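You operate a simulated robot arm through the tools that you are given. There is no shell and no other tool. Be economical: measure what you need, move in short steps, check, and stop when the job is done.

Carry out the task below with a simulated two-armed robot. There is one attempt and no reset: what you move stays moved.

## Task
On the long table, fold the blue cloth panel in half, so that its two long edges meet.

The check looks at the end state, three seconds after you hand in, the way a careful person would. Anything else that was tipped, shoved, dropped, spilled or broken makes it a failure. Flat cloth is picked up by pressing the open fingertips on it (5 to 10 N) and closing them slowly along it; thin cloth reads only 2 to 8 mm in the jaws.

## Robot
Two 7-joint arms with two-finger grippers on one trunk, on a base that drives. Base frame: it is fixed to the floor where the robot stands at the start and does not move with it; the origin is under the middle of the robot, x ahead of it, y to its left, z up; the surface under the hand at the start is at about z = 0.88. Readings come in m, degrees, newtons and seconds.
The left shoulder is at the start at [0.064, 0.163, 1.028], the right one opposite. With the tool pointing down near the work surface each hand reaches from about 0.28 to 0.74 m from the robot's upright axis, wherever it stands, measured 20 degrees to its own side. Places, roughly: long table [1, 0.5, 0.9]. Payload 2.45 kg a hand.
The tool frame of a hand sits at the grasp point between the pads (the TCP): z along the fingers, y along the line on which they close. The tips reach 0.026 m beyond it. Largest opening 0.096 m; the body of the gripper starts 0.069 m behind the TCP.
Orientation is that of the tool frame in the base frame, as [roll, pitch, yaw] about the fixed x, y, z axes, in that order (R = Rz(yaw) Ry(pitch) Rx(roll)). With the fingers straight down and closing along the base's y, the tool's x points along the base's -x, its y along +y and its z along -z.

## Interface
- The arms move only by the tool nudge_tool. It takes "left_steps", "right_steps" or both (then of equal length, played together; a hand with none holds still); each is a list of rows, each a list of 7 numbers: the turn, a rotation vector about the tool's x, y, z in degrees, then the shift along the tool's x, y, z in m, then the closure in counts, from 0 (fully open) to 255 (shut). In form: [[ax, ay, az, x, y, z, gripper], ...]. A call has 1 to 12 rows; each row is the pose to reach, as a shift and turn from the pose commanded when the call began, along the tool's axes at that moment. Rows are played at 5 a second. More than 0.05 m and 8.6 degrees between two rows, or a gripper value outside its range, and nothing of the call is played. Where a pose cannot be reached the arm comes as near as it can. A force on the tool above 40 N (or 10 N above the force at the start of the call, whichever is more), or a blocked arm, ends the call early, and 0.2 s more pass. Each finger halts on what it meets, pressing with about 37 N; the grip force reading is that of the motor and also rises with nothing between the fingers. The clock runs only during rows and for 0.2 s after the last one: add rows that repeat a pose to give the fingers time. The reply holds the time, the measured pose of the TCP, the force on the tool along the base axes, the opening and the grip force, in the units named above and with some noise, with the torque about the TCP (base axes, N m) and any sound that the robot's microphone picked up, and new pictures: "show" is both (left out), scene, wrist or none (wrist: the cameras of the hands that moved).
- Cameras (640 x 400 px; columns grow to the right, rows downward): "scene" is now at [0.1726, 0.0388, 1.4989]; the picture's right is [0.47, -0.88, -0.00], its down [-0.69, -0.37, -0.63] and it looks along [0.55, 0.30, -0.78] (base axes); focal length 257 px, centre (320, 200). "left" rides on the left gripper at [0.082, -0.003, -0.098] in its tool frame; the picture's right is [0.04, 1.00, 0.00], its down [-0.73, 0.03, -0.68] and it looks along [-0.68, 0.03, 0.73] (tool axes); focal length 256 px, centre (320, 200). "right" rides on the right gripper at [0.082, 0.003, -0.098] in its tool frame; the picture's right is [-0.04, 1.00, 0.00], its down [-0.73, -0.03, -0.68] and it looks along [-0.68, -0.03, 0.73] (tool axes); focal length 256 px, centre (320, 200). There is no depth. A picture from a camera that has moved, and an enlarged one, comes with that camera's place and axes in the base frame and with its lens.
- raise_lower(by): slides the trunk up (or, below 0, down) by that many m; the arms and the scene camera ride with it, the base frame stays. It gives what a move gives, with no picture.
- roll_base(legs): drives the robot by 1 to 6 legs, each [ahead, left, turn to the left] in m, m and degrees, along the robot's own axes; the way and the turn of a leg run together, so that a leg with both is an arc; at most 1.5 m and 180 degrees a leg. The arms and the cameras ride along, it lands a little off, and it stops where it bumps. It gives what a move gives, and a new picture of the scene camera.
- aim_head(pan, tilt): turns the head with the scene camera to pan (to the left, within 120 degrees either way) and tilt (down, from -29 to 69), counted from straight ahead of the robot. It gives what a move gives, and a new picture of the scene camera.
- inspect(camera, box): a new picture of the part [left, top, right, bottom] of that camera's present view, enlarged. It takes no simulated time.
- sign_off(): hands the job in; it is judged then, once.

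Work in short steps. Places have to be worked out from the pictures, the camera data and where the tool is seen: move nearer, look again, correct. Check each grasp and each placing, and mend what went wrong. You have 120 turns and 260 pictures in all, those below and enlarged ones among them. Open the grippers and draw the arms clear of the work before you hand the job in, unless the task says otherwise; then end with one line.

The tools are called after ">>>" by a JSON object that holds its "fn" and its "kwargs". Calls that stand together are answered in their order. nudge_tool: Moves the arms, as the interface text tells. Its arguments: {"type":"object","properties":{"left_steps":{"type":"array","items":{"type":"array","items":{"type":"number"}}},"right_steps":{"type":"array","items":{"type":"array","items":{"type":"number"}}},"show":{"type":"string","enum":["both","scene","wrist","none"]}},"required":[]} The other tools are called the same way: raise_lower (by) slides the trunk up or down; roll_base (legs) drives the base; aim_head (pan, tilt) turns the head that bears the scene camera; inspect (camera, box) takes an enlarged picture of a part of a camera's view; sign_off () hands the job in.

At the start:

```text
clock: 0.0
left_eef_pos: [0.4916, 0.3824, 1.1104]
left_orientation: [-179.9, -0.2, -179.9]
left_contact_force: [0.2, -0.7, 0.3]
left_wrist_torque: [-0.02, 0.01, 0.0]
left_gripper_width: 0.096
left_grip_force: 0.0
right_eef_pos: [0.4489, -0.0628, 1.0559]
right_orientation: [-180.0, 0.0, 179.9]
right_contact_force: [0.2, -0.1, -0.1]
right_wrist_torque: [0.04, -0.01, 0.04]
right_gripper_width: 0.0962
right_grip_force: 0.1
trunk travel left (down, up): [-0.2, 0.367]
robot x, y, heading: [-0.0004, -0.0044, 0.0]
head pan, tilt: [28.1, 50.7]
```

scene: 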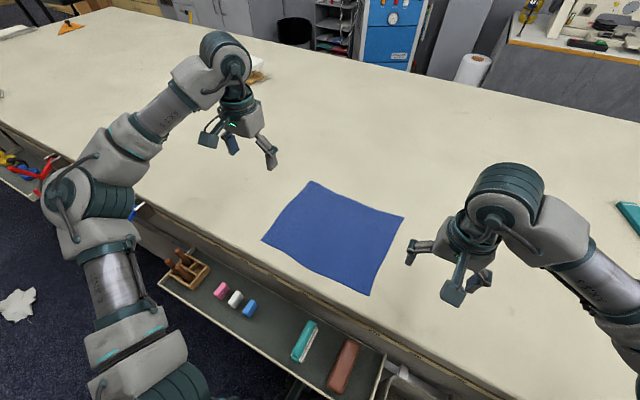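
right: 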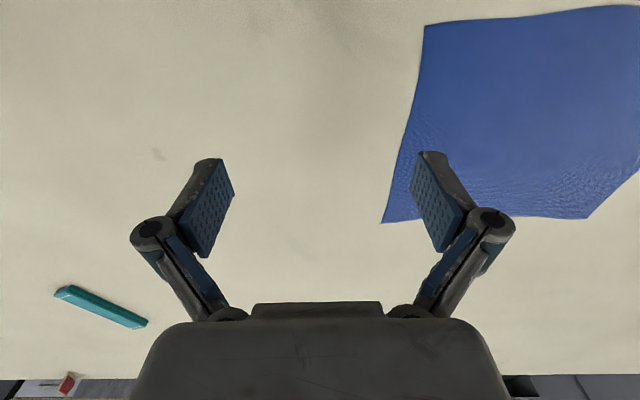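
left: 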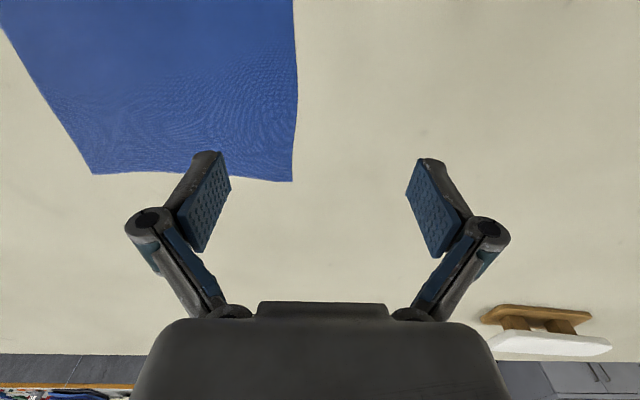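

The cloth spans about x 0.41–0.67 and y 0.03–0.35, with its long edges along y. I'll centre the robot on it by shifting left about 0.18 m, so both hands can reach the far corners.

>>> {"fn": "roll_base", "kwargs": {"legs": [[-0.01, 0.18, 0]]}}

>>> {"fn": "aim_head", "kwargs": {"pan": 0, "tilt": 55}}

```text
clock: 1.5
left_eef_pos: [0.4765, 0.5564, 1.1153]
left_orientation: [179.6, 0.2, -179.8]
left_contact_force: [-0.3, 0.3, 0.2]
left_wrist_torque: [0.02, -0.04, 0.02]
left_gripper_width: 0.0963
left_grip_force: 0.1
right_eef_pos: [0.4349, 0.1136, 1.0565]
right_orientation: [179.7, 0.1, -179.9]
right_contact_force: [0.1, -0.7, 0.2]
right_wrist_torque: [0.01, 0.04, -0.01]
right_gripper_width: 0.0958
right_grip_force: 0.1
trunk travel left (down, up): [-0.2, 0.367]
robot x, y, heading: [-0.0081, 0.1794, 0.3]
head pan, tilt: [28.1, 50.7]
camera scene: at [0.1624, 0.2042, 1.4992], right [0.47, -0.88, -0.01], down [-0.68, -0.36, -0.63], along [0.55, 0.31, -0.77], focal length 257 px, centre (320, 200)
```

scene: 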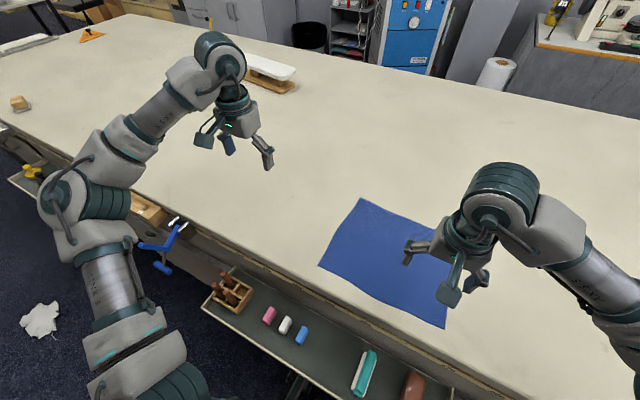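

```text
clock: 2.4
left_eef_pos: [0.4718, 0.5767, 1.1122]
left_orientation: [-179.5, 0.4, -179.6]
left_contact_force: [0.8, 0.6, 0.4]
left_wrist_torque: [-0.02, -0.02, 0.0]
left_gripper_width: 0.0961
left_grip_force: 0.1
right_eef_pos: [0.4284, 0.131, 1.0603]
right_orientation: [-179.4, 0.4, -179.8]
right_contact_force: [0.1, 0.8, -0.4]
right_wrist_torque: [-0.06, 0.0, -0.02]
right_gripper_width: 0.0961
right_grip_force: 0.0
trunk travel left (down, up): [-0.2, 0.367]
robot x, y, heading: [-0.0095, 0.1869, 0.2]
head pan, tilt: [0.0, 55.0]
camera scene: at [0.1668, 0.1844, 1.4934], right [0.0, -1.0, 0.0], down [-0.82, 0.0, -0.57], along [0.57, 0.0, -0.82], focal length 257 px, centre (320, 200)
```

scene: 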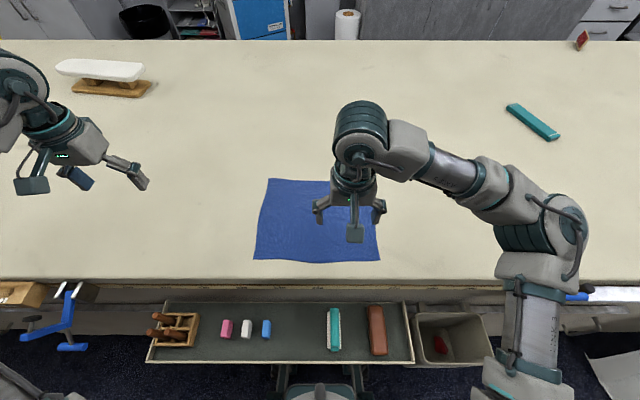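

Both hands go above the two far corners, a few centimetres in from each end along the edge, with the jaws part closed.

>>> {"fn": "nudge_tool", "kwargs": {"left_steps": [[0, 0, 0, -0.025, -0.033, 0.014, 60], [0, 0, 0, -0.05, -0.067, 0.028, 120], [0, 0, 0, -0.075, -0.1, 0.042, 120], [0, 0, 0, -0.1, -0.133, 0.056, 120], [0, 0, 0, -0.125, -0.167, 0.07, 120], [0, 0, 0, -0.15, -0.2, 0.084, 120], [0, 0, 0, -0.175, -0.233, 0.098, 120], [0, 0, 0, -0.2, -0.267, 0.112, 120], [0, 0, 0, -0.2, -0.267, 0.112, 120]], "right_steps": [[0, 0, 0, -0.03, -0.008, 0.007, 60], [0, 0, 0, -0.061, -0.016, 0.015, 120], [0, 0, 0, -0.091, -0.025, 0.022, 120], [0, 0, 0, -0.122, -0.033, 0.03, 120], [0, 0, 0, -0.152, -0.041, 0.037, 120], [0, 0, 0, -0.183, -0.05, 0.045, 120], [0, 0, 0, -0.213, -0.058, 0.052, 120], [0, 0, 0, -0.244, -0.066, 0.06, 120], [0, 0, 0, -0.244, -0.066, 0.06, 120]]}}

```text
clock: 4.4
left_eef_pos: [0.6731, 0.3087, 1.005]
left_orientation: [-179.4, 0.5, -179.7]
left_contact_force: [-1.1, 0.5, -0.4]
left_wrist_torque: [-0.02, -0.04, -0.05]
left_gripper_width: 0.051
left_grip_force: 0.1
right_eef_pos: [0.6765, 0.0676, 1.0036]
right_orientation: [-179.3, 0.5, -179.7]
right_contact_force: [0.2, 0.1, -0.4]
right_wrist_torque: [-0.06, -0.04, 0.0]
right_gripper_width: 0.0506
right_grip_force: 0.2
trunk travel left (down, up): [-0.2, 0.367]
robot x, y, heading: [-0.0117, 0.1824, 0.2]
head pan, tilt: [0.0, 55.0]
camera scene: at [0.1681, 0.1981, 1.4932], right [0.0, -1.0, 0.01], down [-0.82, -0.01, -0.57], along [0.57, -0.01, -0.82], focal length 257 px, centre (320, 200)
camera right: at [0.5939, 0.0719, 1.1006], right [0.04, 1.0, -0.01], down [0.73, -0.02, 0.69], along [0.68, -0.03, -0.73], focal length 256 px, centre (320, 200)
camera left: at [0.5917, 0.305, 1.103], right [-0.04, 1.0, -0.01], down [0.73, 0.04, 0.68], along [0.68, 0.02, -0.73], focal length 256 px, centre (320, 200)
```

scene: 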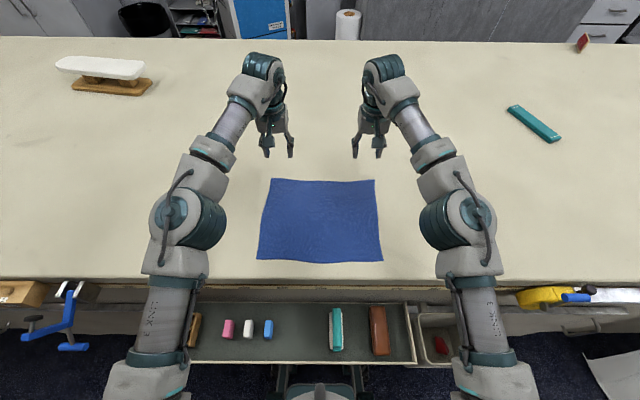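
right: 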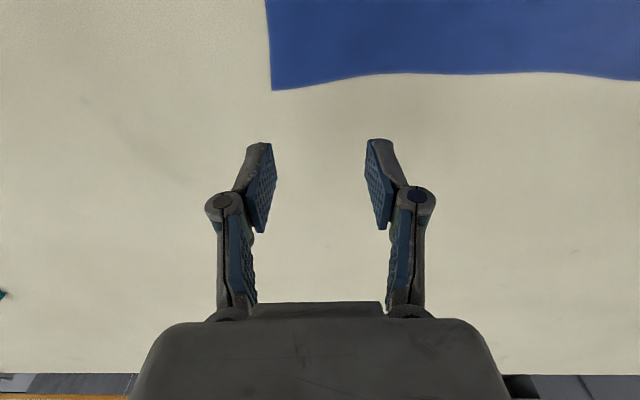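
left: 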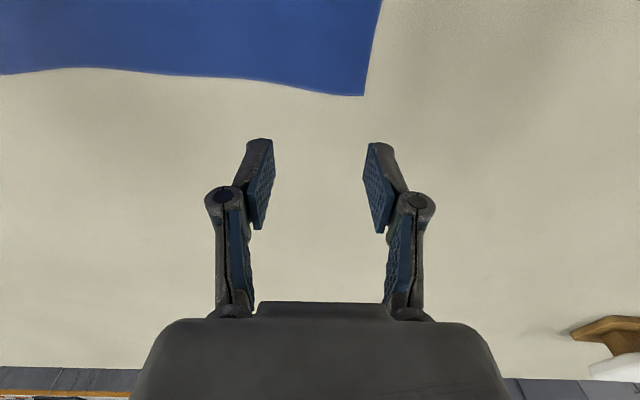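

The corners are confirmed near (0.671, 0.027) and (0.674, 0.343). I'm descending to just above the cloth, with the finger centres at about x 0.667.

>>> {"fn": "nudge_tool", "kwargs": {"left_steps": [[0, 0, 0, 0.002, 0, 0.03, 120], [0, 0, 0, 0.005, 0, 0.06, 120], [0, 0, 0, 0.006, 0, 0.085, 120], [0, 0, 0, 0.006, 0, 0.085, 120]], "right_steps": [[0, 0, 0, 0.003, 0, 0.03, 120], [0, 0, 0, 0.006, 0, 0.06, 120], [0, 0, 0, 0.008, 0, 0.085, 120], [0, 0, 0, 0.008, 0, 0.085, 120]], "show": "wrist"}}

```text
clock: 5.4
left_eef_pos: [0.6676, 0.2932, 0.9205]
left_orientation: [179.9, 0.4, -179.8]
left_contact_force: [0.2, -0.4, -0.3]
left_wrist_torque: [0.07, -0.01, 0.0]
left_gripper_width: 0.051
left_grip_force: 0.0
right_eef_pos: [0.6673, 0.0528, 0.9167]
right_orientation: [179.9, 0.5, 180.0]
right_contact_force: [-0.5, -0.9, -0.4]
right_wrist_torque: [0.0, -0.01, 0.0]
right_gripper_width: 0.0508
right_grip_force: 0.0
trunk travel left (down, up): [-0.2, 0.367]
robot x, y, heading: [-0.0129, 0.1837, 0.3]
head pan, tilt: [0.0, 55.0]
camera right: at [0.5849, 0.0567, 1.0144], right [0.04, 1.0, 0.0], down [0.73, -0.03, 0.68], along [0.68, -0.03, -0.73], focal length 256 px, centre (320, 200)
camera left: at [0.5853, 0.289, 1.0179], right [-0.04, 1.0, 0.0], down [0.73, 0.03, 0.68], along [0.68, 0.03, -0.73], focal length 256 px, centre (320, 200)
```

right: 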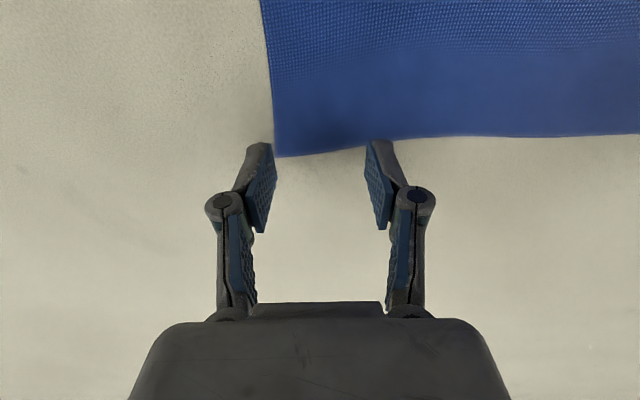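
left: 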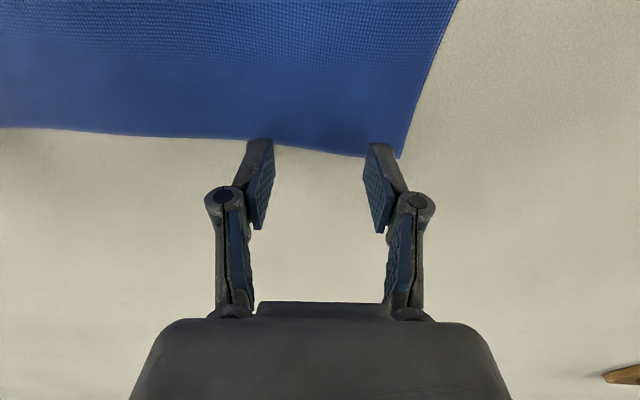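

The hands swayed about 1 cm in y. I'll correct that and lower them slowly until they touch.

>>> {"fn": "nudge_tool", "kwargs": {"left_steps": [[0, 0, 0, 0.003, 0.005, 0.003, 120], [0, 0, 0, 0.003, 0.005, 0.007, 120], [0, 0, 0, 0.003, 0.005, 0.01, 120], [0, 0, 0, 0.003, 0.005, 0.01, 120]], "right_steps": [[0, 0, 0, 0.003, 0.01, 0.002, 120], [0, 0, 0, 0.003, 0.01, 0.004, 120], [0, 0, 0, 0.003, 0.01, 0.006, 120], [0, 0, 0, 0.003, 0.01, 0.006, 120]], "show": "wrist"}}

```text
clock: 6.4
left_eef_pos: [0.6668, 0.2952, 0.9109]
left_orientation: [179.8, 0.5, -179.8]
left_contact_force: [-0.3, -0.2, 0.7]
left_wrist_torque: [0.04, -0.01, -0.01]
left_gripper_width: 0.0508
left_grip_force: 0.0
right_eef_pos: [0.6648, 0.0599, 0.91]
right_orientation: [179.8, 0.4, -179.9]
right_contact_force: [0.6, -0.8, -0.3]
right_wrist_torque: [-0.01, 0.0, 0.01]
right_gripper_width: 0.0508
right_grip_force: 0.2
trunk travel left (down, up): [-0.2, 0.367]
robot x, y, heading: [-0.0101, 0.1799, 0.0]
head pan, tilt: [0.0, 55.0]
camera right: at [0.5821, 0.0619, 1.0068], right [0.04, 1.0, 0.0], down [0.73, -0.03, 0.68], along [0.68, -0.02, -0.73], focal length 256 px, centre (320, 200)
camera left: at [0.5845, 0.292, 1.0072], right [-0.04, 1.0, 0.0], down [0.73, 0.03, 0.68], along [0.68, 0.03, -0.73], focal length 256 px, centre (320, 200)
```

right: 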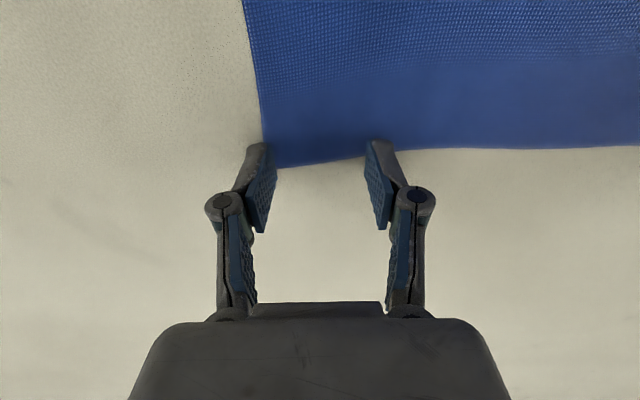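
left: 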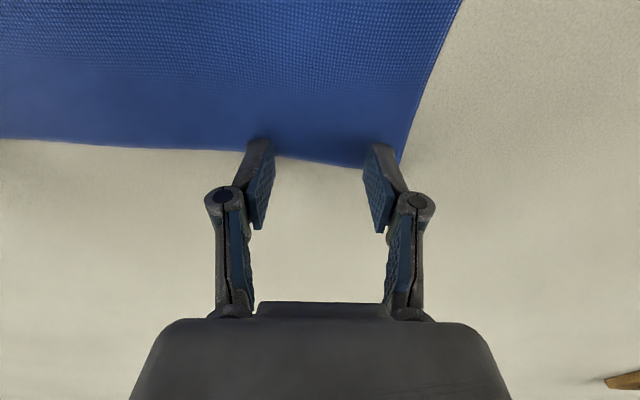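

The tips are about 4 mm above the cloth. I'll move inward 5 mm for more bite and descend until they press.

>>> {"fn": "nudge_tool", "kwargs": {"left_steps": [[0, 0, 0, 0.005, -0.002, 0.001, 120], [0, 0, 0, 0.005, -0.002, 0.003, 120], [0, 0, 0, 0.005, -0.002, 0.005, 120], [0, 0, 0, 0.005, -0.002, 0.006, 120], [0, 0, 0, 0.005, -0.002, 0.006, 120]], "right_steps": [[0, 0, 0, 0.005, 0.007, 0.001, 120], [0, 0, 0, 0.005, 0.007, 0.003, 120], [0, 0, 0, 0.005, 0.007, 0.005, 120], [0, 0, 0, 0.005, 0.007, 0.006, 120], [0, 0, 0, 0.005, 0.007, 0.006, 120]], "show": "wrist"}}

```text
clock: 7.6
left_eef_pos: [0.6606, 0.3047, 0.9048]
left_orientation: [-179.6, 0.5, -179.8]
left_contact_force: [-0.2, -4.1, 11.7]
left_wrist_torque: [-0.37, 0.06, 0.01]
left_gripper_width: 0.0518
left_grip_force: 7.1
right_eef_pos: [0.6604, 0.0762, 0.9064]
right_orientation: [-179.7, 0.5, -180.0]
right_contact_force: [-0.3, -0.1, 1.9]
right_wrist_torque: [0.04, 0.02, 0.03]
right_gripper_width: 0.0504
right_grip_force: 0.1
trunk travel left (down, up): [-0.2, 0.367]
robot x, y, heading: [-0.0084, 0.1816, -0.2]
head pan, tilt: [0.0, 55.0]
camera right: at [0.5762, 0.0809, 1.0031], right [0.04, 1.0, 0.0], down [0.73, -0.03, 0.69], along [0.68, -0.03, -0.73], focal length 256 px, centre (320, 200)
camera left: at [0.5783, 0.301, 1.0022], right [-0.04, 1.0, -0.01], down [0.73, 0.04, 0.69], along [0.69, 0.02, -0.73], focal length 256 px, centre (320, 200)
```

right: 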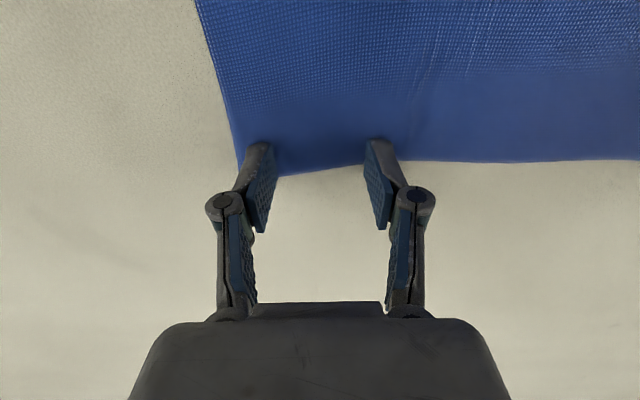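
left: 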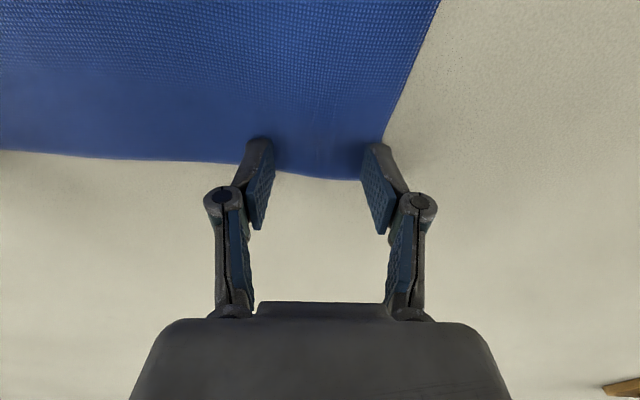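

Both are in contact, the left at 12 N and the right at 2 N. I'll even that out and close slowly along the cloth.

>>> {"fn": "nudge_tool", "kwargs": {"left_steps": [[0, 0, 0, 0, 0, -0.0005, 120], [0, 0, 0, 0, 0, -0.0005, 132], [0, 0, 0, 0, 0, -0.0005, 144], [0, 0, 0, 0, 0, -0.0005, 156], [0, 0, 0, 0, 0, -0.0005, 168], [0, 0, 0, 0, 0, -0.0005, 180]], "right_steps": [[0, 0, 0, 0, 0, 0.001, 120], [0, 0, 0, 0, 0, 0.001, 132], [0, 0, 0, 0, 0, 0.001, 144], [0, 0, 0, 0, 0, 0.001, 156], [0, 0, 0, 0, 0, 0.001, 168], [0, 0, 0, 0, 0, 0.001, 180]], "show": "wrist"}}

```text
clock: 9.0
left_eef_pos: [0.659, 0.3037, 0.9065]
left_orientation: [-179.8, 0.6, -180.0]
left_contact_force: [1.1, -2.8, 18.5]
left_wrist_torque: [-0.26, 0.02, 0.02]
left_gripper_width: 0.0284
left_grip_force: 0.1
right_eef_pos: [0.6576, 0.0729, 0.907]
right_orientation: [-179.8, 0.7, 180.0]
right_contact_force: [2.9, 2.7, 20.0]
right_wrist_torque: [0.19, 0.03, -0.05]
right_gripper_width: 0.0281
right_grip_force: 0.1
trunk travel left (down, up): [-0.2, 0.367]
robot x, y, heading: [-0.0104, 0.1827, 0.1]
head pan, tilt: [0.0, 55.0]
camera right: at [0.5741, 0.0783, 1.0041], right [0.04, 1.0, 0.0], down [0.73, -0.03, 0.69], along [0.69, -0.03, -0.73], focal length 256 px, centre (320, 200)
camera left: at [0.5766, 0.299, 1.0039], right [-0.04, 1.0, 0.0], down [0.73, 0.03, 0.69], along [0.69, 0.03, -0.73], focal length 256 px, centre (320, 200)
```

right: 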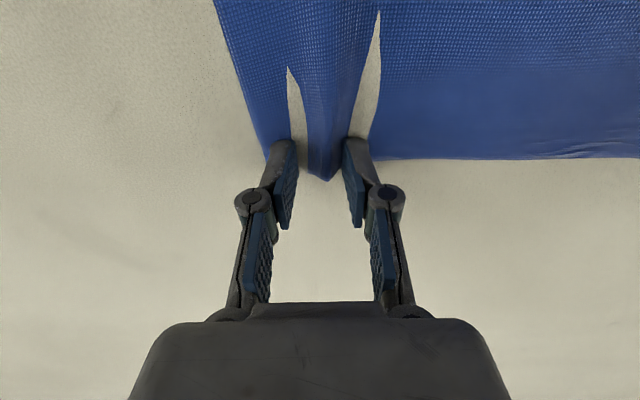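
left: 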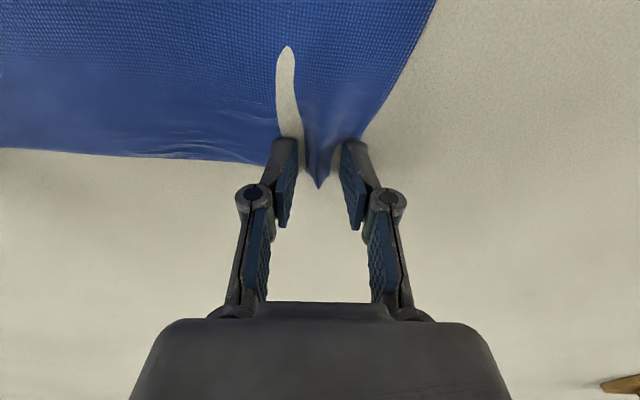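

A ruck is rising between the fingers on both sides, but the press force is a bit high. I'll ease up slightly and finish closing.

>>> {"fn": "nudge_tool", "kwargs": {"left_steps": [[0, 0, 0, 0, 0, -0.0006, 190], [0, 0, 0, 0, 0, -0.0008, 202], [0, 0, 0, 0, 0, -0.0008, 214], [0, 0, 0, 0, 0, -0.0008, 226], [0, 0, 0, 0, 0, -0.0008, 238], [0, 0, 0, 0, 0, -0.0008, 250], [0, 0, 0, 0, 0, -0.0008, 255], [0, 0, 0, 0, 0, -0.0008, 255], [0, 0, 0, 0, 0, -0.0008, 255]], "right_steps": [[0, 0, 0, 0, 0, -0.0006, 190], [0, 0, 0, 0, 0, -0.0008, 202], [0, 0, 0, 0, 0, -0.0008, 214], [0, 0, 0, 0, 0, -0.0008, 226], [0, 0, 0, 0, 0, -0.0008, 238], [0, 0, 0, 0, 0, -0.0008, 250], [0, 0, 0, 0, 0, -0.0008, 255], [0, 0, 0, 0, 0, -0.0008, 255], [0, 0, 0, 0, 0, -0.0008, 255]], "show": "wrist"}}

```text
clock: 10.8
left_eef_pos: [0.6586, 0.2954, 0.9081]
left_orientation: [-179.2, 0.6, 179.7]
left_contact_force: [-0.2, -16.8, 1.0]
left_wrist_torque: [-0.72, -0.02, 0.19]
left_gripper_width: 0.0023
left_grip_force: 30.0
right_eef_pos: [0.6559, 0.0817, 0.9082]
right_orientation: [179.6, 0.7, -179.3]
right_contact_force: [-0.6, 19.2, 9.0]
right_wrist_torque: [0.93, 0.02, -0.14]
right_gripper_width: 0.0016
right_grip_force: 30.8
trunk travel left (down, up): [-0.2, 0.367]
robot x, y, heading: [-0.0085, 0.1793, 0.1]
head pan, tilt: [0.0, 55.0]
stopped in row 8 (right hand): the force on the tool passed its limit at 41 N (the readings are from after the stop); the commanded pose is now the measured one
camera right: at [0.5733, 0.0831, 1.005], right [0.03, 1.0, 0.01], down [0.73, -0.03, 0.69], along [0.69, -0.01, -0.73], focal length 256 px, centre (320, 200)
camera left: at [0.5758, 0.2947, 1.0041], right [-0.03, 1.0, -0.01], down [0.73, 0.04, 0.69], along [0.69, 0.01, -0.73], focal length 256 px, centre (320, 200)
```

right: 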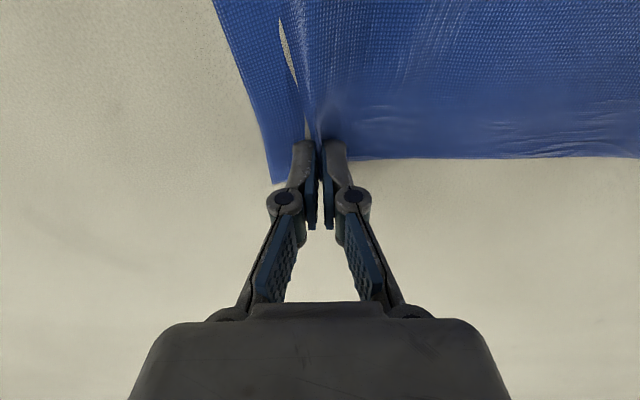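
left: 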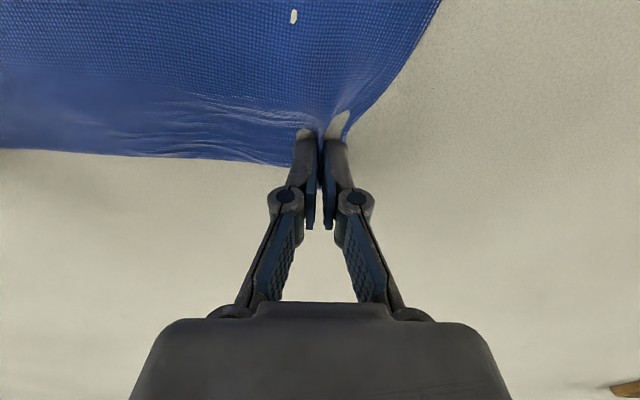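

The jaws read 2.3 mm and 1.6 mm. I'll lift 3 cm to see whether both hands hold cloth.

>>> {"fn": "nudge_tool", "kwargs": {"left_steps": [[0, 0, 0, 0, 0, -0.005, 255], [0, 0, 0, 0.003, 0, -0.015, 255], [0, 0, 0, 0.006, 0, -0.03, 255], [0, 0, 0, 0.006, 0, -0.03, 255]], "right_steps": [[0, 0, 0, 0, 0, -0.005, 255], [0, 0, 0, 0.003, 0, -0.015, 255], [0, 0, 0, 0.006, 0, -0.03, 255], [0, 0, 0, 0.006, 0, -0.03, 255]]}}

```text
clock: 11.8
left_eef_pos: [0.6523, 0.2978, 0.9367]
left_orientation: [-179.4, 0.5, 179.8]
left_contact_force: [-0.5, -30.8, -0.7]
left_wrist_torque: [-0.76, 0.01, 0.28]
left_gripper_width: 0.0027
left_grip_force: 32.0
right_eef_pos: [0.6505, 0.0785, 0.9377]
right_orientation: [179.8, 0.5, -179.5]
right_contact_force: [-0.1, 30.4, -0.7]
right_wrist_torque: [0.76, -0.03, -0.25]
right_gripper_width: 0.0024
right_grip_force: 31.3
trunk travel left (down, up): [-0.2, 0.367]
robot x, y, heading: [-0.0125, 0.1809, 0.3]
head pan, tilt: [0.0, 55.0]
camera scene: at [0.17, 0.1821, 1.4929], right [0.0, -1.0, 0.0], down [-0.82, 0.0, -0.57], along [0.57, 0.0, -0.82], focal length 257 px, centre (320, 200)
camera right: at [0.5672, 0.0821, 1.0338], right [0.03, 1.0, 0.0], down [0.73, -0.03, 0.69], along [0.69, -0.02, -0.73], focal length 256 px, centre (320, 200)
camera left: at [0.5703, 0.296, 1.0344], right [-0.04, 1.0, -0.01], down [0.73, 0.03, 0.68], along [0.68, 0.02, -0.73], focal length 256 px, centre (320, 200)
```

scene: 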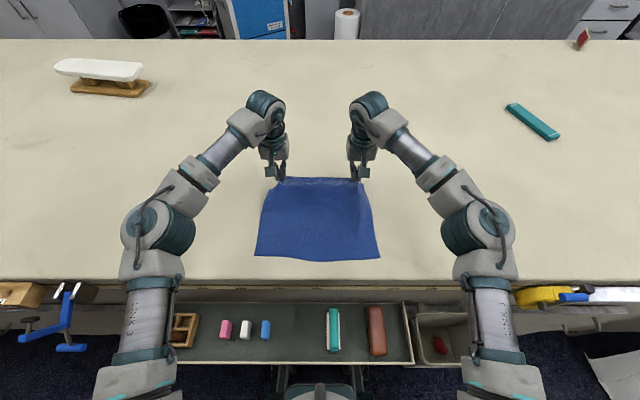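
right: 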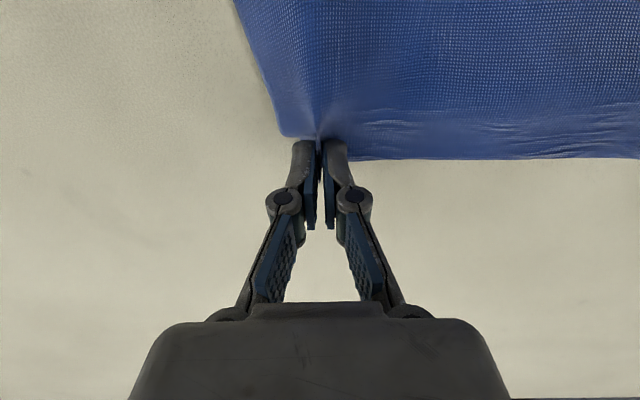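
left: 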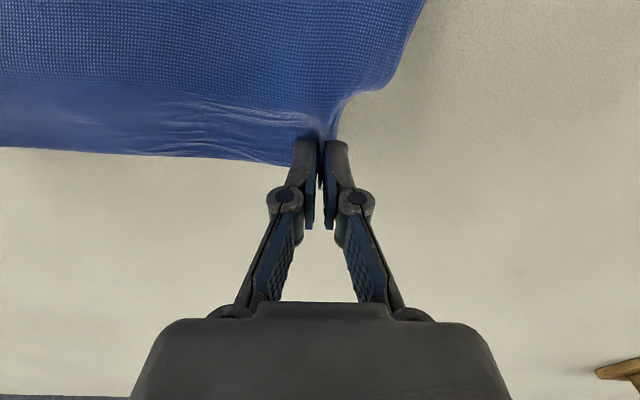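

Both corners are held, but there's 30 N of tension across the cloth. I'll relax the hands inward, then lift and pull back while tilting the fingers forward, so the edge ends up on top.

>>> {"fn": "nudge_tool", "kwargs": {"left_steps": [[0, 0, 0, 0, -0.003, 0, 255], [0, -6, 0, 0.006, -0.006, -0.008, 255], [0, -12, 0, 0.012, -0.006, -0.016, 255], [0, -18, 0, 0.018, -0.006, -0.024, 255], [0, -24, 0, 0.024, -0.006, -0.032, 255], [0, -30, 0, 0.03, -0.006, -0.04, 255], [0, -36, 0, 0.036, -0.006, -0.048, 255], [0, -40, 0, 0.04, -0.006, -0.056, 255], [0, -40, 0, 0.04, -0.006, -0.056, 255]], "right_steps": [[0, 0, 0, 0, 0.003, 0, 255], [0, -6, 0, 0.006, 0.006, -0.008, 255], [0, -12, 0, 0.012, 0.006, -0.016, 255], [0, -18, 0, 0.018, 0.006, -0.024, 255], [0, -24, 0, 0.024, 0.006, -0.032, 255], [0, -30, 0, 0.03, 0.006, -0.04, 255], [0, -36, 0, 0.036, 0.006, -0.048, 255], [0, -40, 0, 0.04, 0.006, -0.056, 255], [0, -40, 0, 0.04, 0.006, -0.056, 255]]}}

```text
clock: 13.8
left_eef_pos: [0.6123, 0.2949, 0.9928]
left_orientation: [-179.2, 40.6, -179.6]
left_contact_force: [1.7, -5.8, 0.8]
left_wrist_torque: [-0.25, -0.03, -0.1]
left_gripper_width: 0.004
left_grip_force: 31.1
right_eef_pos: [0.6092, 0.084, 0.993]
right_orientation: [179.9, 40.6, -179.8]
right_contact_force: [1.0, 2.9, -1.7]
right_wrist_torque: [-0.02, 0.02, -0.09]
right_gripper_width: 0.002
right_grip_force: 29.7
trunk travel left (down, up): [-0.2, 0.367]
robot x, y, heading: [-0.0094, 0.1787, 0.3]
head pan, tilt: [0.0, 55.0]
camera scene: at [0.1676, 0.1823, 1.4932], right [0.0, -1.0, 0.0], down [-0.82, 0.0, -0.57], along [0.57, 0.0, -0.82], focal length 257 px, centre (320, 200)
camera right: at [0.4832, 0.0867, 1.014], right [0.02, 1.0, 0.03], down [0.11, -0.03, 0.99], along [0.99, -0.02, -0.11], focal length 256 px, centre (320, 200)
camera left: at [0.486, 0.2908, 1.0132], right [-0.03, 1.0, -0.04], down [0.11, 0.04, 0.99], along [0.99, 0.03, -0.12], focal length 256 px, centre (320, 200)
```

scene: 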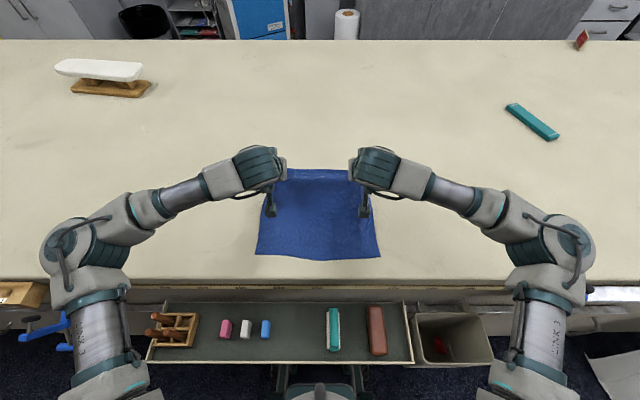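
right: 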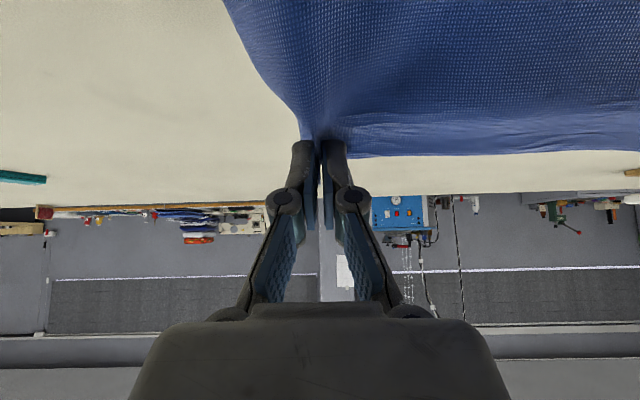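
left: 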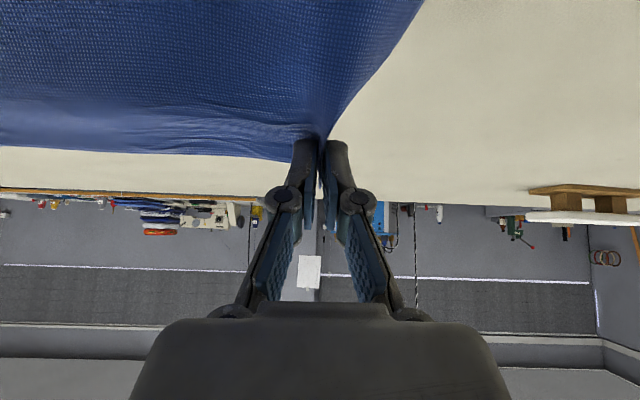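

The grip holds (4 mm and 2 mm). Now I'll roll the base straight back about 0.19 m, which carries the edge over towards the near edge.

>>> {"fn": "roll_base", "kwargs": {"legs": [[-0.1, 0, 0], [-0.09, 0, 0]]}}

```text
clock: 15.7
left_eef_pos: [0.4189, 0.2942, 0.9942]
left_orientation: [-179.3, 40.7, -179.6]
left_contact_force: [6.1, -12.2, 2.9]
left_wrist_torque: [0.36, -0.11, 0.44]
left_gripper_width: 0.0016
left_grip_force: 27.7
right_eef_pos: [0.4166, 0.0834, 0.9949]
right_orientation: [179.8, 40.7, -179.7]
right_contact_force: [-1.3, 7.7, 2.1]
right_wrist_torque: [0.32, -0.04, 0.16]
right_gripper_width: 0.0011
right_grip_force: 30.3
trunk travel left (down, up): [-0.2, 0.367]
robot x, y, heading: [-0.1986, 0.1799, 0.1]
head pan, tilt: [0.0, 55.0]
camera scene: at [-0.0254, 0.1813, 1.4935], right [0.0, -1.0, 0.0], down [-0.82, 0.0, -0.57], along [0.57, 0.0, -0.82], focal length 257 px, centre (320, 200)
```

scene: 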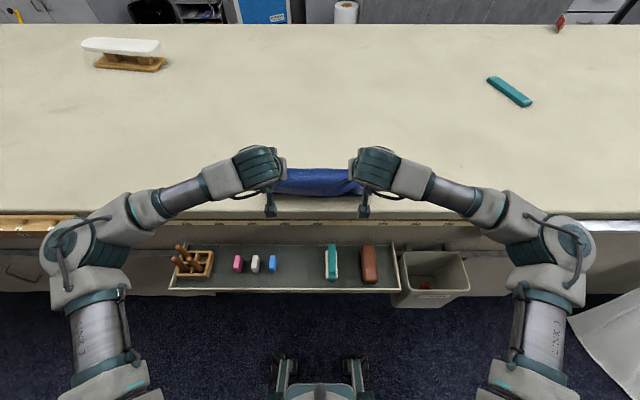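

The readings dropped to 1.6 and 1.1 mm, so the cloth may have slipped. I'm checking the wrist views.

>>> {"fn": "inspect", "kwargs": {"camera": "right", "box": [0, 0, 640, 400]}}

>>> {"fn": "inspect", "kwargs": {"camera": "left", "box": [0, 0, 640, 400]}}

>>> {"fn": "inspect", "kwargs": {"camera": "scene", "box": [220, 130, 420, 255]}}

```text
1.00 times, centred on (320, 200) of right (not enlarged: the box is as wide or as high as the picture)
camera zoom: at [0.2902, 0.086, 1.015], right [0.02, 1.0, 0.03], down [0.11, -0.03, 0.99], along [0.99, -0.02, -0.11], focal length 256 px, centre (320, 200)
```

zoom: 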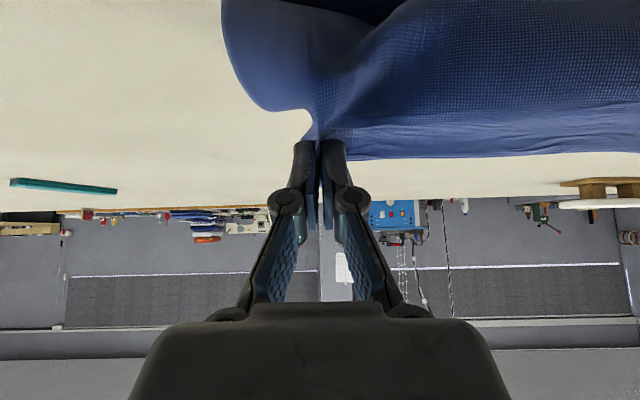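

```text
1.00 times, centred on (320, 200) of left (not enlarged: the box is as wide or as high as the picture)
camera zoom: at [0.293, 0.2901, 1.0144], right [-0.03, 1.0, -0.03], down [0.11, 0.04, 0.99], along [0.99, 0.03, -0.11], focal length 256 px, centre (320, 200)
```

zoom: 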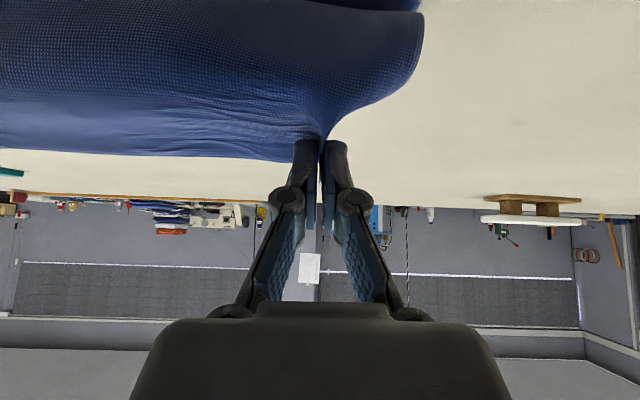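

```text
3.20 times, centred on (320, 192) of scene
camera zoom: at [-0.0254, 0.1813, 1.4935], right [0.0, -1.0, 0.0], down [-0.82, 0.0, -0.57], along [0.57, 0.0, -0.82], focal length 822 px, centre (320, 224)
```

zoom: 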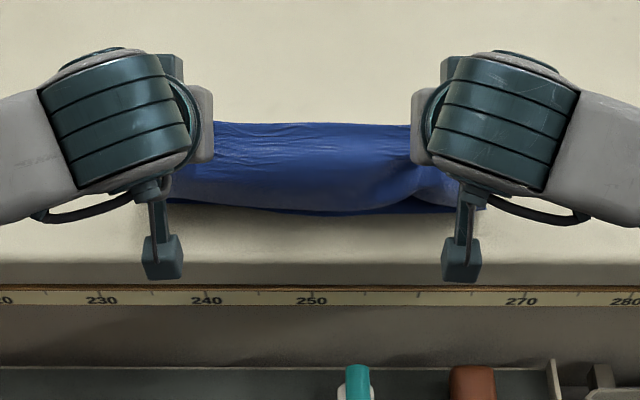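

Both hands still hold the edge, and the near edge hasn't moved (x≈0.415). I'll lower the edge towards it, tilting further to 60°.

>>> {"fn": "nudge_tool", "kwargs": {"left_steps": [[0, -4, 0, 0.0075, 0, 0.0105, 255], [0, -8, 0, 0.015, 0, 0.021, 255], [0, -12, 0, 0.023, 0, 0.032, 255], [0, -16, 0, 0.03, 0, 0.042, 255], [0, -20, 0, 0.038, 0, 0.053, 255], [0, -20, 0, 0.038, 0, 0.053, 255]], "right_steps": [[0, -4, 0, 0.0075, 0, 0.0105, 255], [0, -8, 0, 0.015, 0, 0.021, 255], [0, -12, 0, 0.023, 0, 0.032, 255], [0, -16, 0, 0.03, 0, 0.042, 255], [0, -20, 0, 0.038, 0, 0.053, 255], [0, -20, 0, 0.038, 0, 0.053, 255]]}}

```text
clock: 17.1
left_eef_pos: [0.4193, 0.2932, 0.9313]
left_orientation: [-178.9, 61.0, -179.1]
left_contact_force: [5.2, -6.4, 0.5]
left_wrist_torque: [-1.08, -0.17, -1.69]
left_gripper_width: 0.0022
left_grip_force: 29.8
right_eef_pos: [0.4191, 0.0824, 0.9327]
right_orientation: [179.7, 61.1, -179.8]
right_contact_force: [0.4, 3.1, -0.4]
right_wrist_torque: [0.0, -0.04, -0.16]
right_gripper_width: 0.004
right_grip_force: 32.5
trunk travel left (down, up): [-0.2, 0.367]
robot x, y, heading: [-0.2034, 0.1837, 0.2]
head pan, tilt: [0.0, 55.0]
camera scene: at [-0.0245, 0.1817, 1.4934], right [0.0, -1.0, 0.0], down [-0.82, 0.0, -0.57], along [0.57, 0.0, -0.82], focal length 257 px, centre (320, 200)
camera right: at [0.2941, 0.0863, 0.9081], right [0.01, 1.0, 0.04], down [-0.24, -0.03, 0.97], along [0.97, -0.02, 0.24], focal length 256 px, centre (320, 200)
camera left: at [0.2949, 0.2898, 0.9074], right [-0.02, 1.0, -0.04], down [-0.24, 0.04, 0.97], along [0.97, 0.03, 0.24], focal length 256 px, centre (320, 200)
```

scene: 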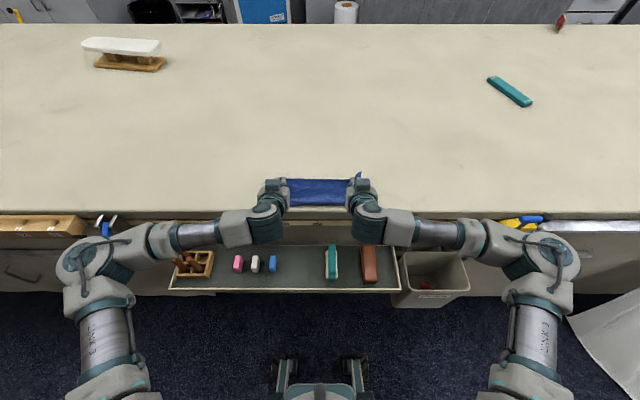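
right: 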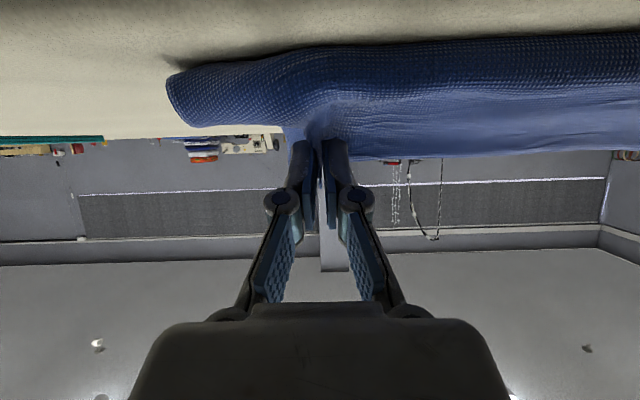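
left: 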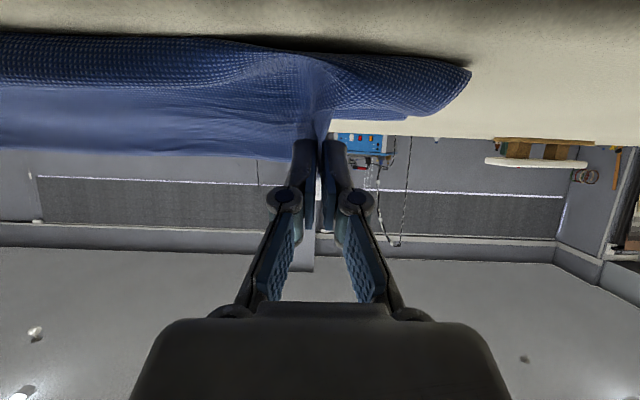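

The left wrist torque reads oddly (-1.7 N·m), so I'm looking closer for contact before going lower.

>>> {"fn": "inspect", "kwargs": {"camera": "scene", "box": [220, 150, 420, 275]}}

>>> {"fn": "inspect", "kwargs": {"camera": "scene", "box": [40, 190, 200, 290]}}

```text
3.20 times, centred on (320, 212) of scene
camera zoom: at [-0.0245, 0.1817, 1.4934], right [0.0, -1.0, 0.0], down [-0.82, 0.0, -0.57], along [0.57, 0.0, -0.82], focal length 822 px, centre (320, 160)
```

zoom: 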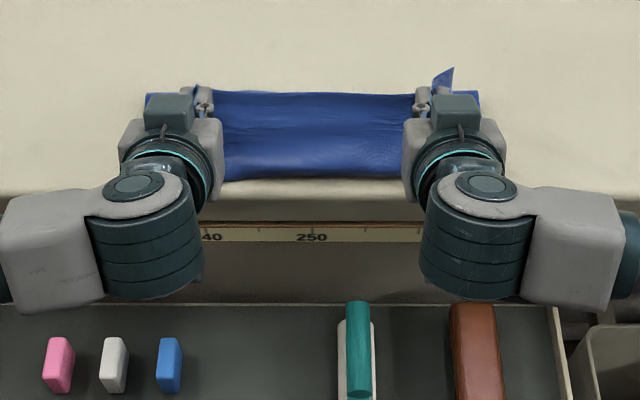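

```text
4.00 times, centred on (120, 240) of scene
camera zoom: at [-0.0245, 0.1817, 1.4934], right [0.0, -1.0, 0.0], down [-0.82, 0.0, -0.57], along [0.57, 0.0, -0.82], focal length 1027 px, centre (1120, 40)
```

zoom: 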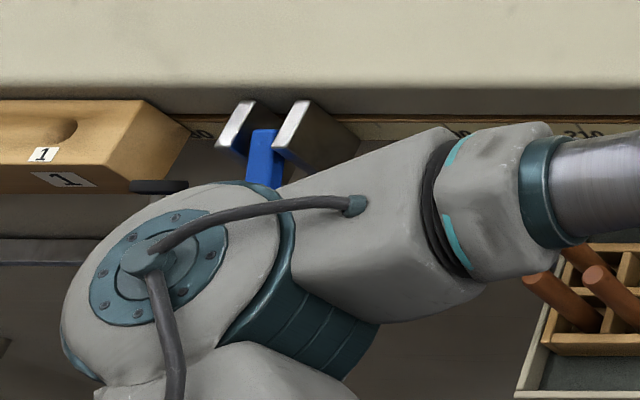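

The sheet leaves the jaws heading towards the robot, so it has bulged out in front of the near edge (about x 0.38). I'll lift, go back forward, and redo the pull low over the table so the top layer is drawn out flat.

>>> {"fn": "nudge_tool", "kwargs": {"left_steps": [[0, 4, 0, -0.013, 0, -0.007, 255], [0, 8, 0, -0.026, 0, -0.0145, 255], [0, 12, 0, -0.039, 0, -0.022, 255], [0, 16, 0, -0.0525, 0, -0.029, 255]], "right_steps": [[0, 4, 0, -0.013, 0, -0.007, 255], [0, 8, 0, -0.026, 0, -0.0145, 255], [0, 12, 0, -0.039, 0, -0.022, 255], [0, 16, 0, -0.0525, 0, -0.029, 255]], "show": "none"}}

>>> {"fn": "roll_base", "kwargs": {"legs": [[0.15, 0, 0]]}}

>>> {"fn": "inspect", "kwargs": {"camera": "left", "box": [0, 0, 640, 400]}}

```text
clock: 18.1
left_eef_pos: [0.4194, 0.2944, 0.9914]
left_orientation: [-179.3, 44.7, -179.5]
left_contact_force: [-0.6, -5.9, -0.3]
left_wrist_torque: [-0.26, -0.01, -0.1]
left_gripper_width: 0.0043
left_grip_force: 30.3
right_eef_pos: [0.4191, 0.0834, 0.9925]
right_orientation: [179.8, 45.0, -179.7]
right_contact_force: [0.9, 5.4, 0.0]
right_wrist_torque: [0.17, -0.02, 0.06]
right_gripper_width: 0.0035
right_grip_force: 36.4
trunk travel left (down, up): [-0.2, 0.367]
robot x, y, heading: [-0.2017, 0.1793, -0.1]
head pan, tilt: [0.0, 55.0]
```

```text
clock: 19.4
left_eef_pos: [0.5696, 0.2916, 0.9917]
left_orientation: [-179.2, 45.0, -179.8]
left_contact_force: [-0.9, -8.2, 0.5]
left_wrist_torque: [-0.21, -0.01, -0.09]
left_gripper_width: 0.0014
left_grip_force: 31.8
right_eef_pos: [0.5657, 0.0811, 0.9921]
right_orientation: [179.8, 44.8, -179.9]
right_contact_force: [0.4, 7.2, -0.7]
right_wrist_torque: [0.14, 0.04, 0.06]
right_gripper_width: 0.0031
right_grip_force: 37.1
trunk travel left (down, up): [-0.2, 0.367]
robot x, y, heading: [-0.055, 0.1792, -0.1]
head pan, tilt: [0.0, 55.0]
camera scene: at [0.1231, 0.1811, 1.4935], right [0.0, -1.0, 0.0], down [-0.82, 0.0, -0.57], along [0.57, 0.0, -0.82], focal length 257 px, centre (320, 200)
```

scene: 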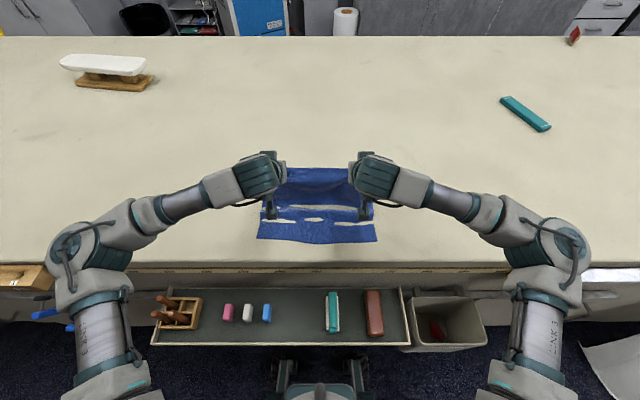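

```text
1.00 times, centred on (320, 200) of left (not enlarged: the box is as wide or as high as the picture)
camera zoom: at [0.4421, 0.2895, 1.0033], right [-0.02, 1.0, -0.04], down [0.04, 0.04, 1.0], along [1.0, 0.02, -0.04], focal length 256 px, centre (320, 200)
```

zoom: 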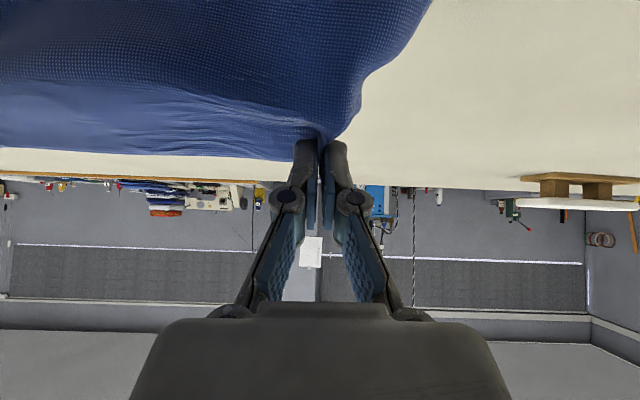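

The near edge is still in place at x≈0.413 and both grips hold. Parallax puts the drawer contents at about z 0.70, so once I'm past the table edge (x≈0.36) the hands can tilt to about 90°. I'll go back in a lower arc, starting with roll, lower and tilt.

>>> {"fn": "roll_base", "kwargs": {"legs": [[-0.08, 0, 0]]}}

>>> {"fn": "nudge_tool", "kwargs": {"left_steps": [[0, -4, 0, 0.009, 0, 0.009, 255], [0, -8, 0, 0.018, 0, 0.018, 255], [0, -12, 0, 0.026, 0, 0.026, 255], [0, -15, 0, 0.034, 0, 0.034, 255]], "right_steps": [[0, -4, 0, 0.009, 0, 0.009, 255], [0, -8, 0, 0.018, 0, 0.018, 255], [0, -12, 0, 0.026, 0, 0.026, 255], [0, -15, 0, 0.034, 0, 0.034, 255]], "show": "wrist"}}

```text
clock: 20.5
left_eef_pos: [0.4861, 0.2916, 0.9944]
left_orientation: [-179.2, 45.2, -179.9]
left_contact_force: [-1.4, -5.6, 1.4]
left_wrist_torque: [-0.17, 0.03, -0.07]
left_gripper_width: 0.0033
left_grip_force: 30.1
right_eef_pos: [0.4835, 0.0796, 0.9957]
right_orientation: [179.9, 45.3, -180.0]
right_contact_force: [-1.7, 7.3, 0.6]
right_wrist_torque: [0.25, 0.02, 0.18]
right_gripper_width: 0.0007
right_grip_force: 28.2
trunk travel left (down, up): [-0.2, 0.367]
robot x, y, heading: [-0.1286, 0.1818, -0.1]
head pan, tilt: [0.0, 55.0]
camera scene: at [0.0443, 0.1803, 1.4933], right [0.0, -1.0, 0.0], down [-0.82, 0.0, -0.57], along [0.57, 0.0, -0.82], focal length 257 px, centre (320, 200)
```

scene: 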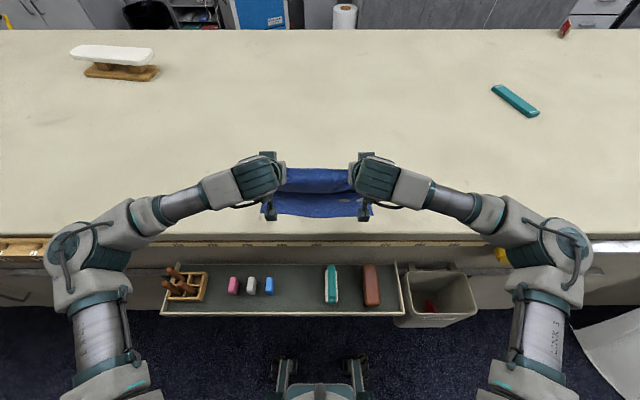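

```text
clock: 21.5
left_eef_pos: [0.4826, 0.2895, 0.9489]
left_orientation: [-178.9, 60.4, -179.4]
left_contact_force: [0.0, -3.5, -0.1]
left_wrist_torque: [-0.16, 0.01, -0.09]
left_gripper_width: 0.0034
left_grip_force: 29.8
right_eef_pos: [0.4804, 0.0803, 0.948]
right_orientation: [179.8, 60.5, -179.9]
right_contact_force: [-3.7, 2.4, 1.6]
right_wrist_torque: [0.12, -0.02, 0.09]
right_gripper_width: 0.0038
right_grip_force: 30.5
trunk travel left (down, up): [-0.2, 0.367]
robot x, y, heading: [-0.1358, 0.1795, -0.4]
head pan, tilt: [0.0, 55.0]
camera right: at [0.3545, 0.0843, 0.9256], right [0.02, 1.0, 0.04], down [-0.23, -0.03, 0.97], along [0.97, -0.02, 0.23], focal length 256 px, centre (320, 200)
camera left: at [0.3576, 0.2877, 0.9258], right [-0.01, 1.0, -0.04], down [-0.23, 0.04, 0.97], along [0.97, 0.02, 0.23], focal length 256 px, centre (320, 200)
```

right: 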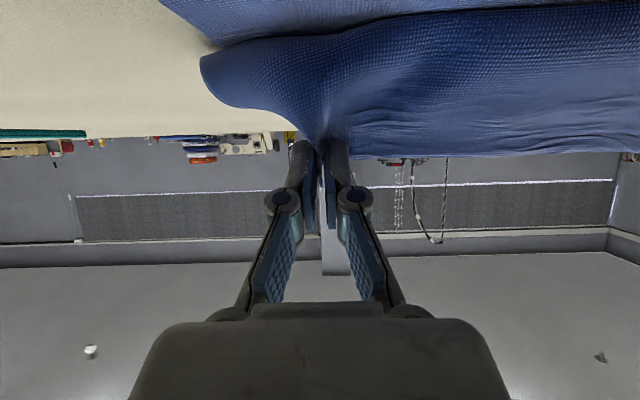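
left: 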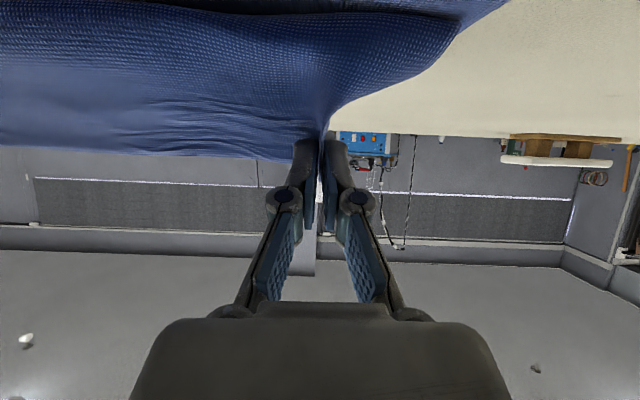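

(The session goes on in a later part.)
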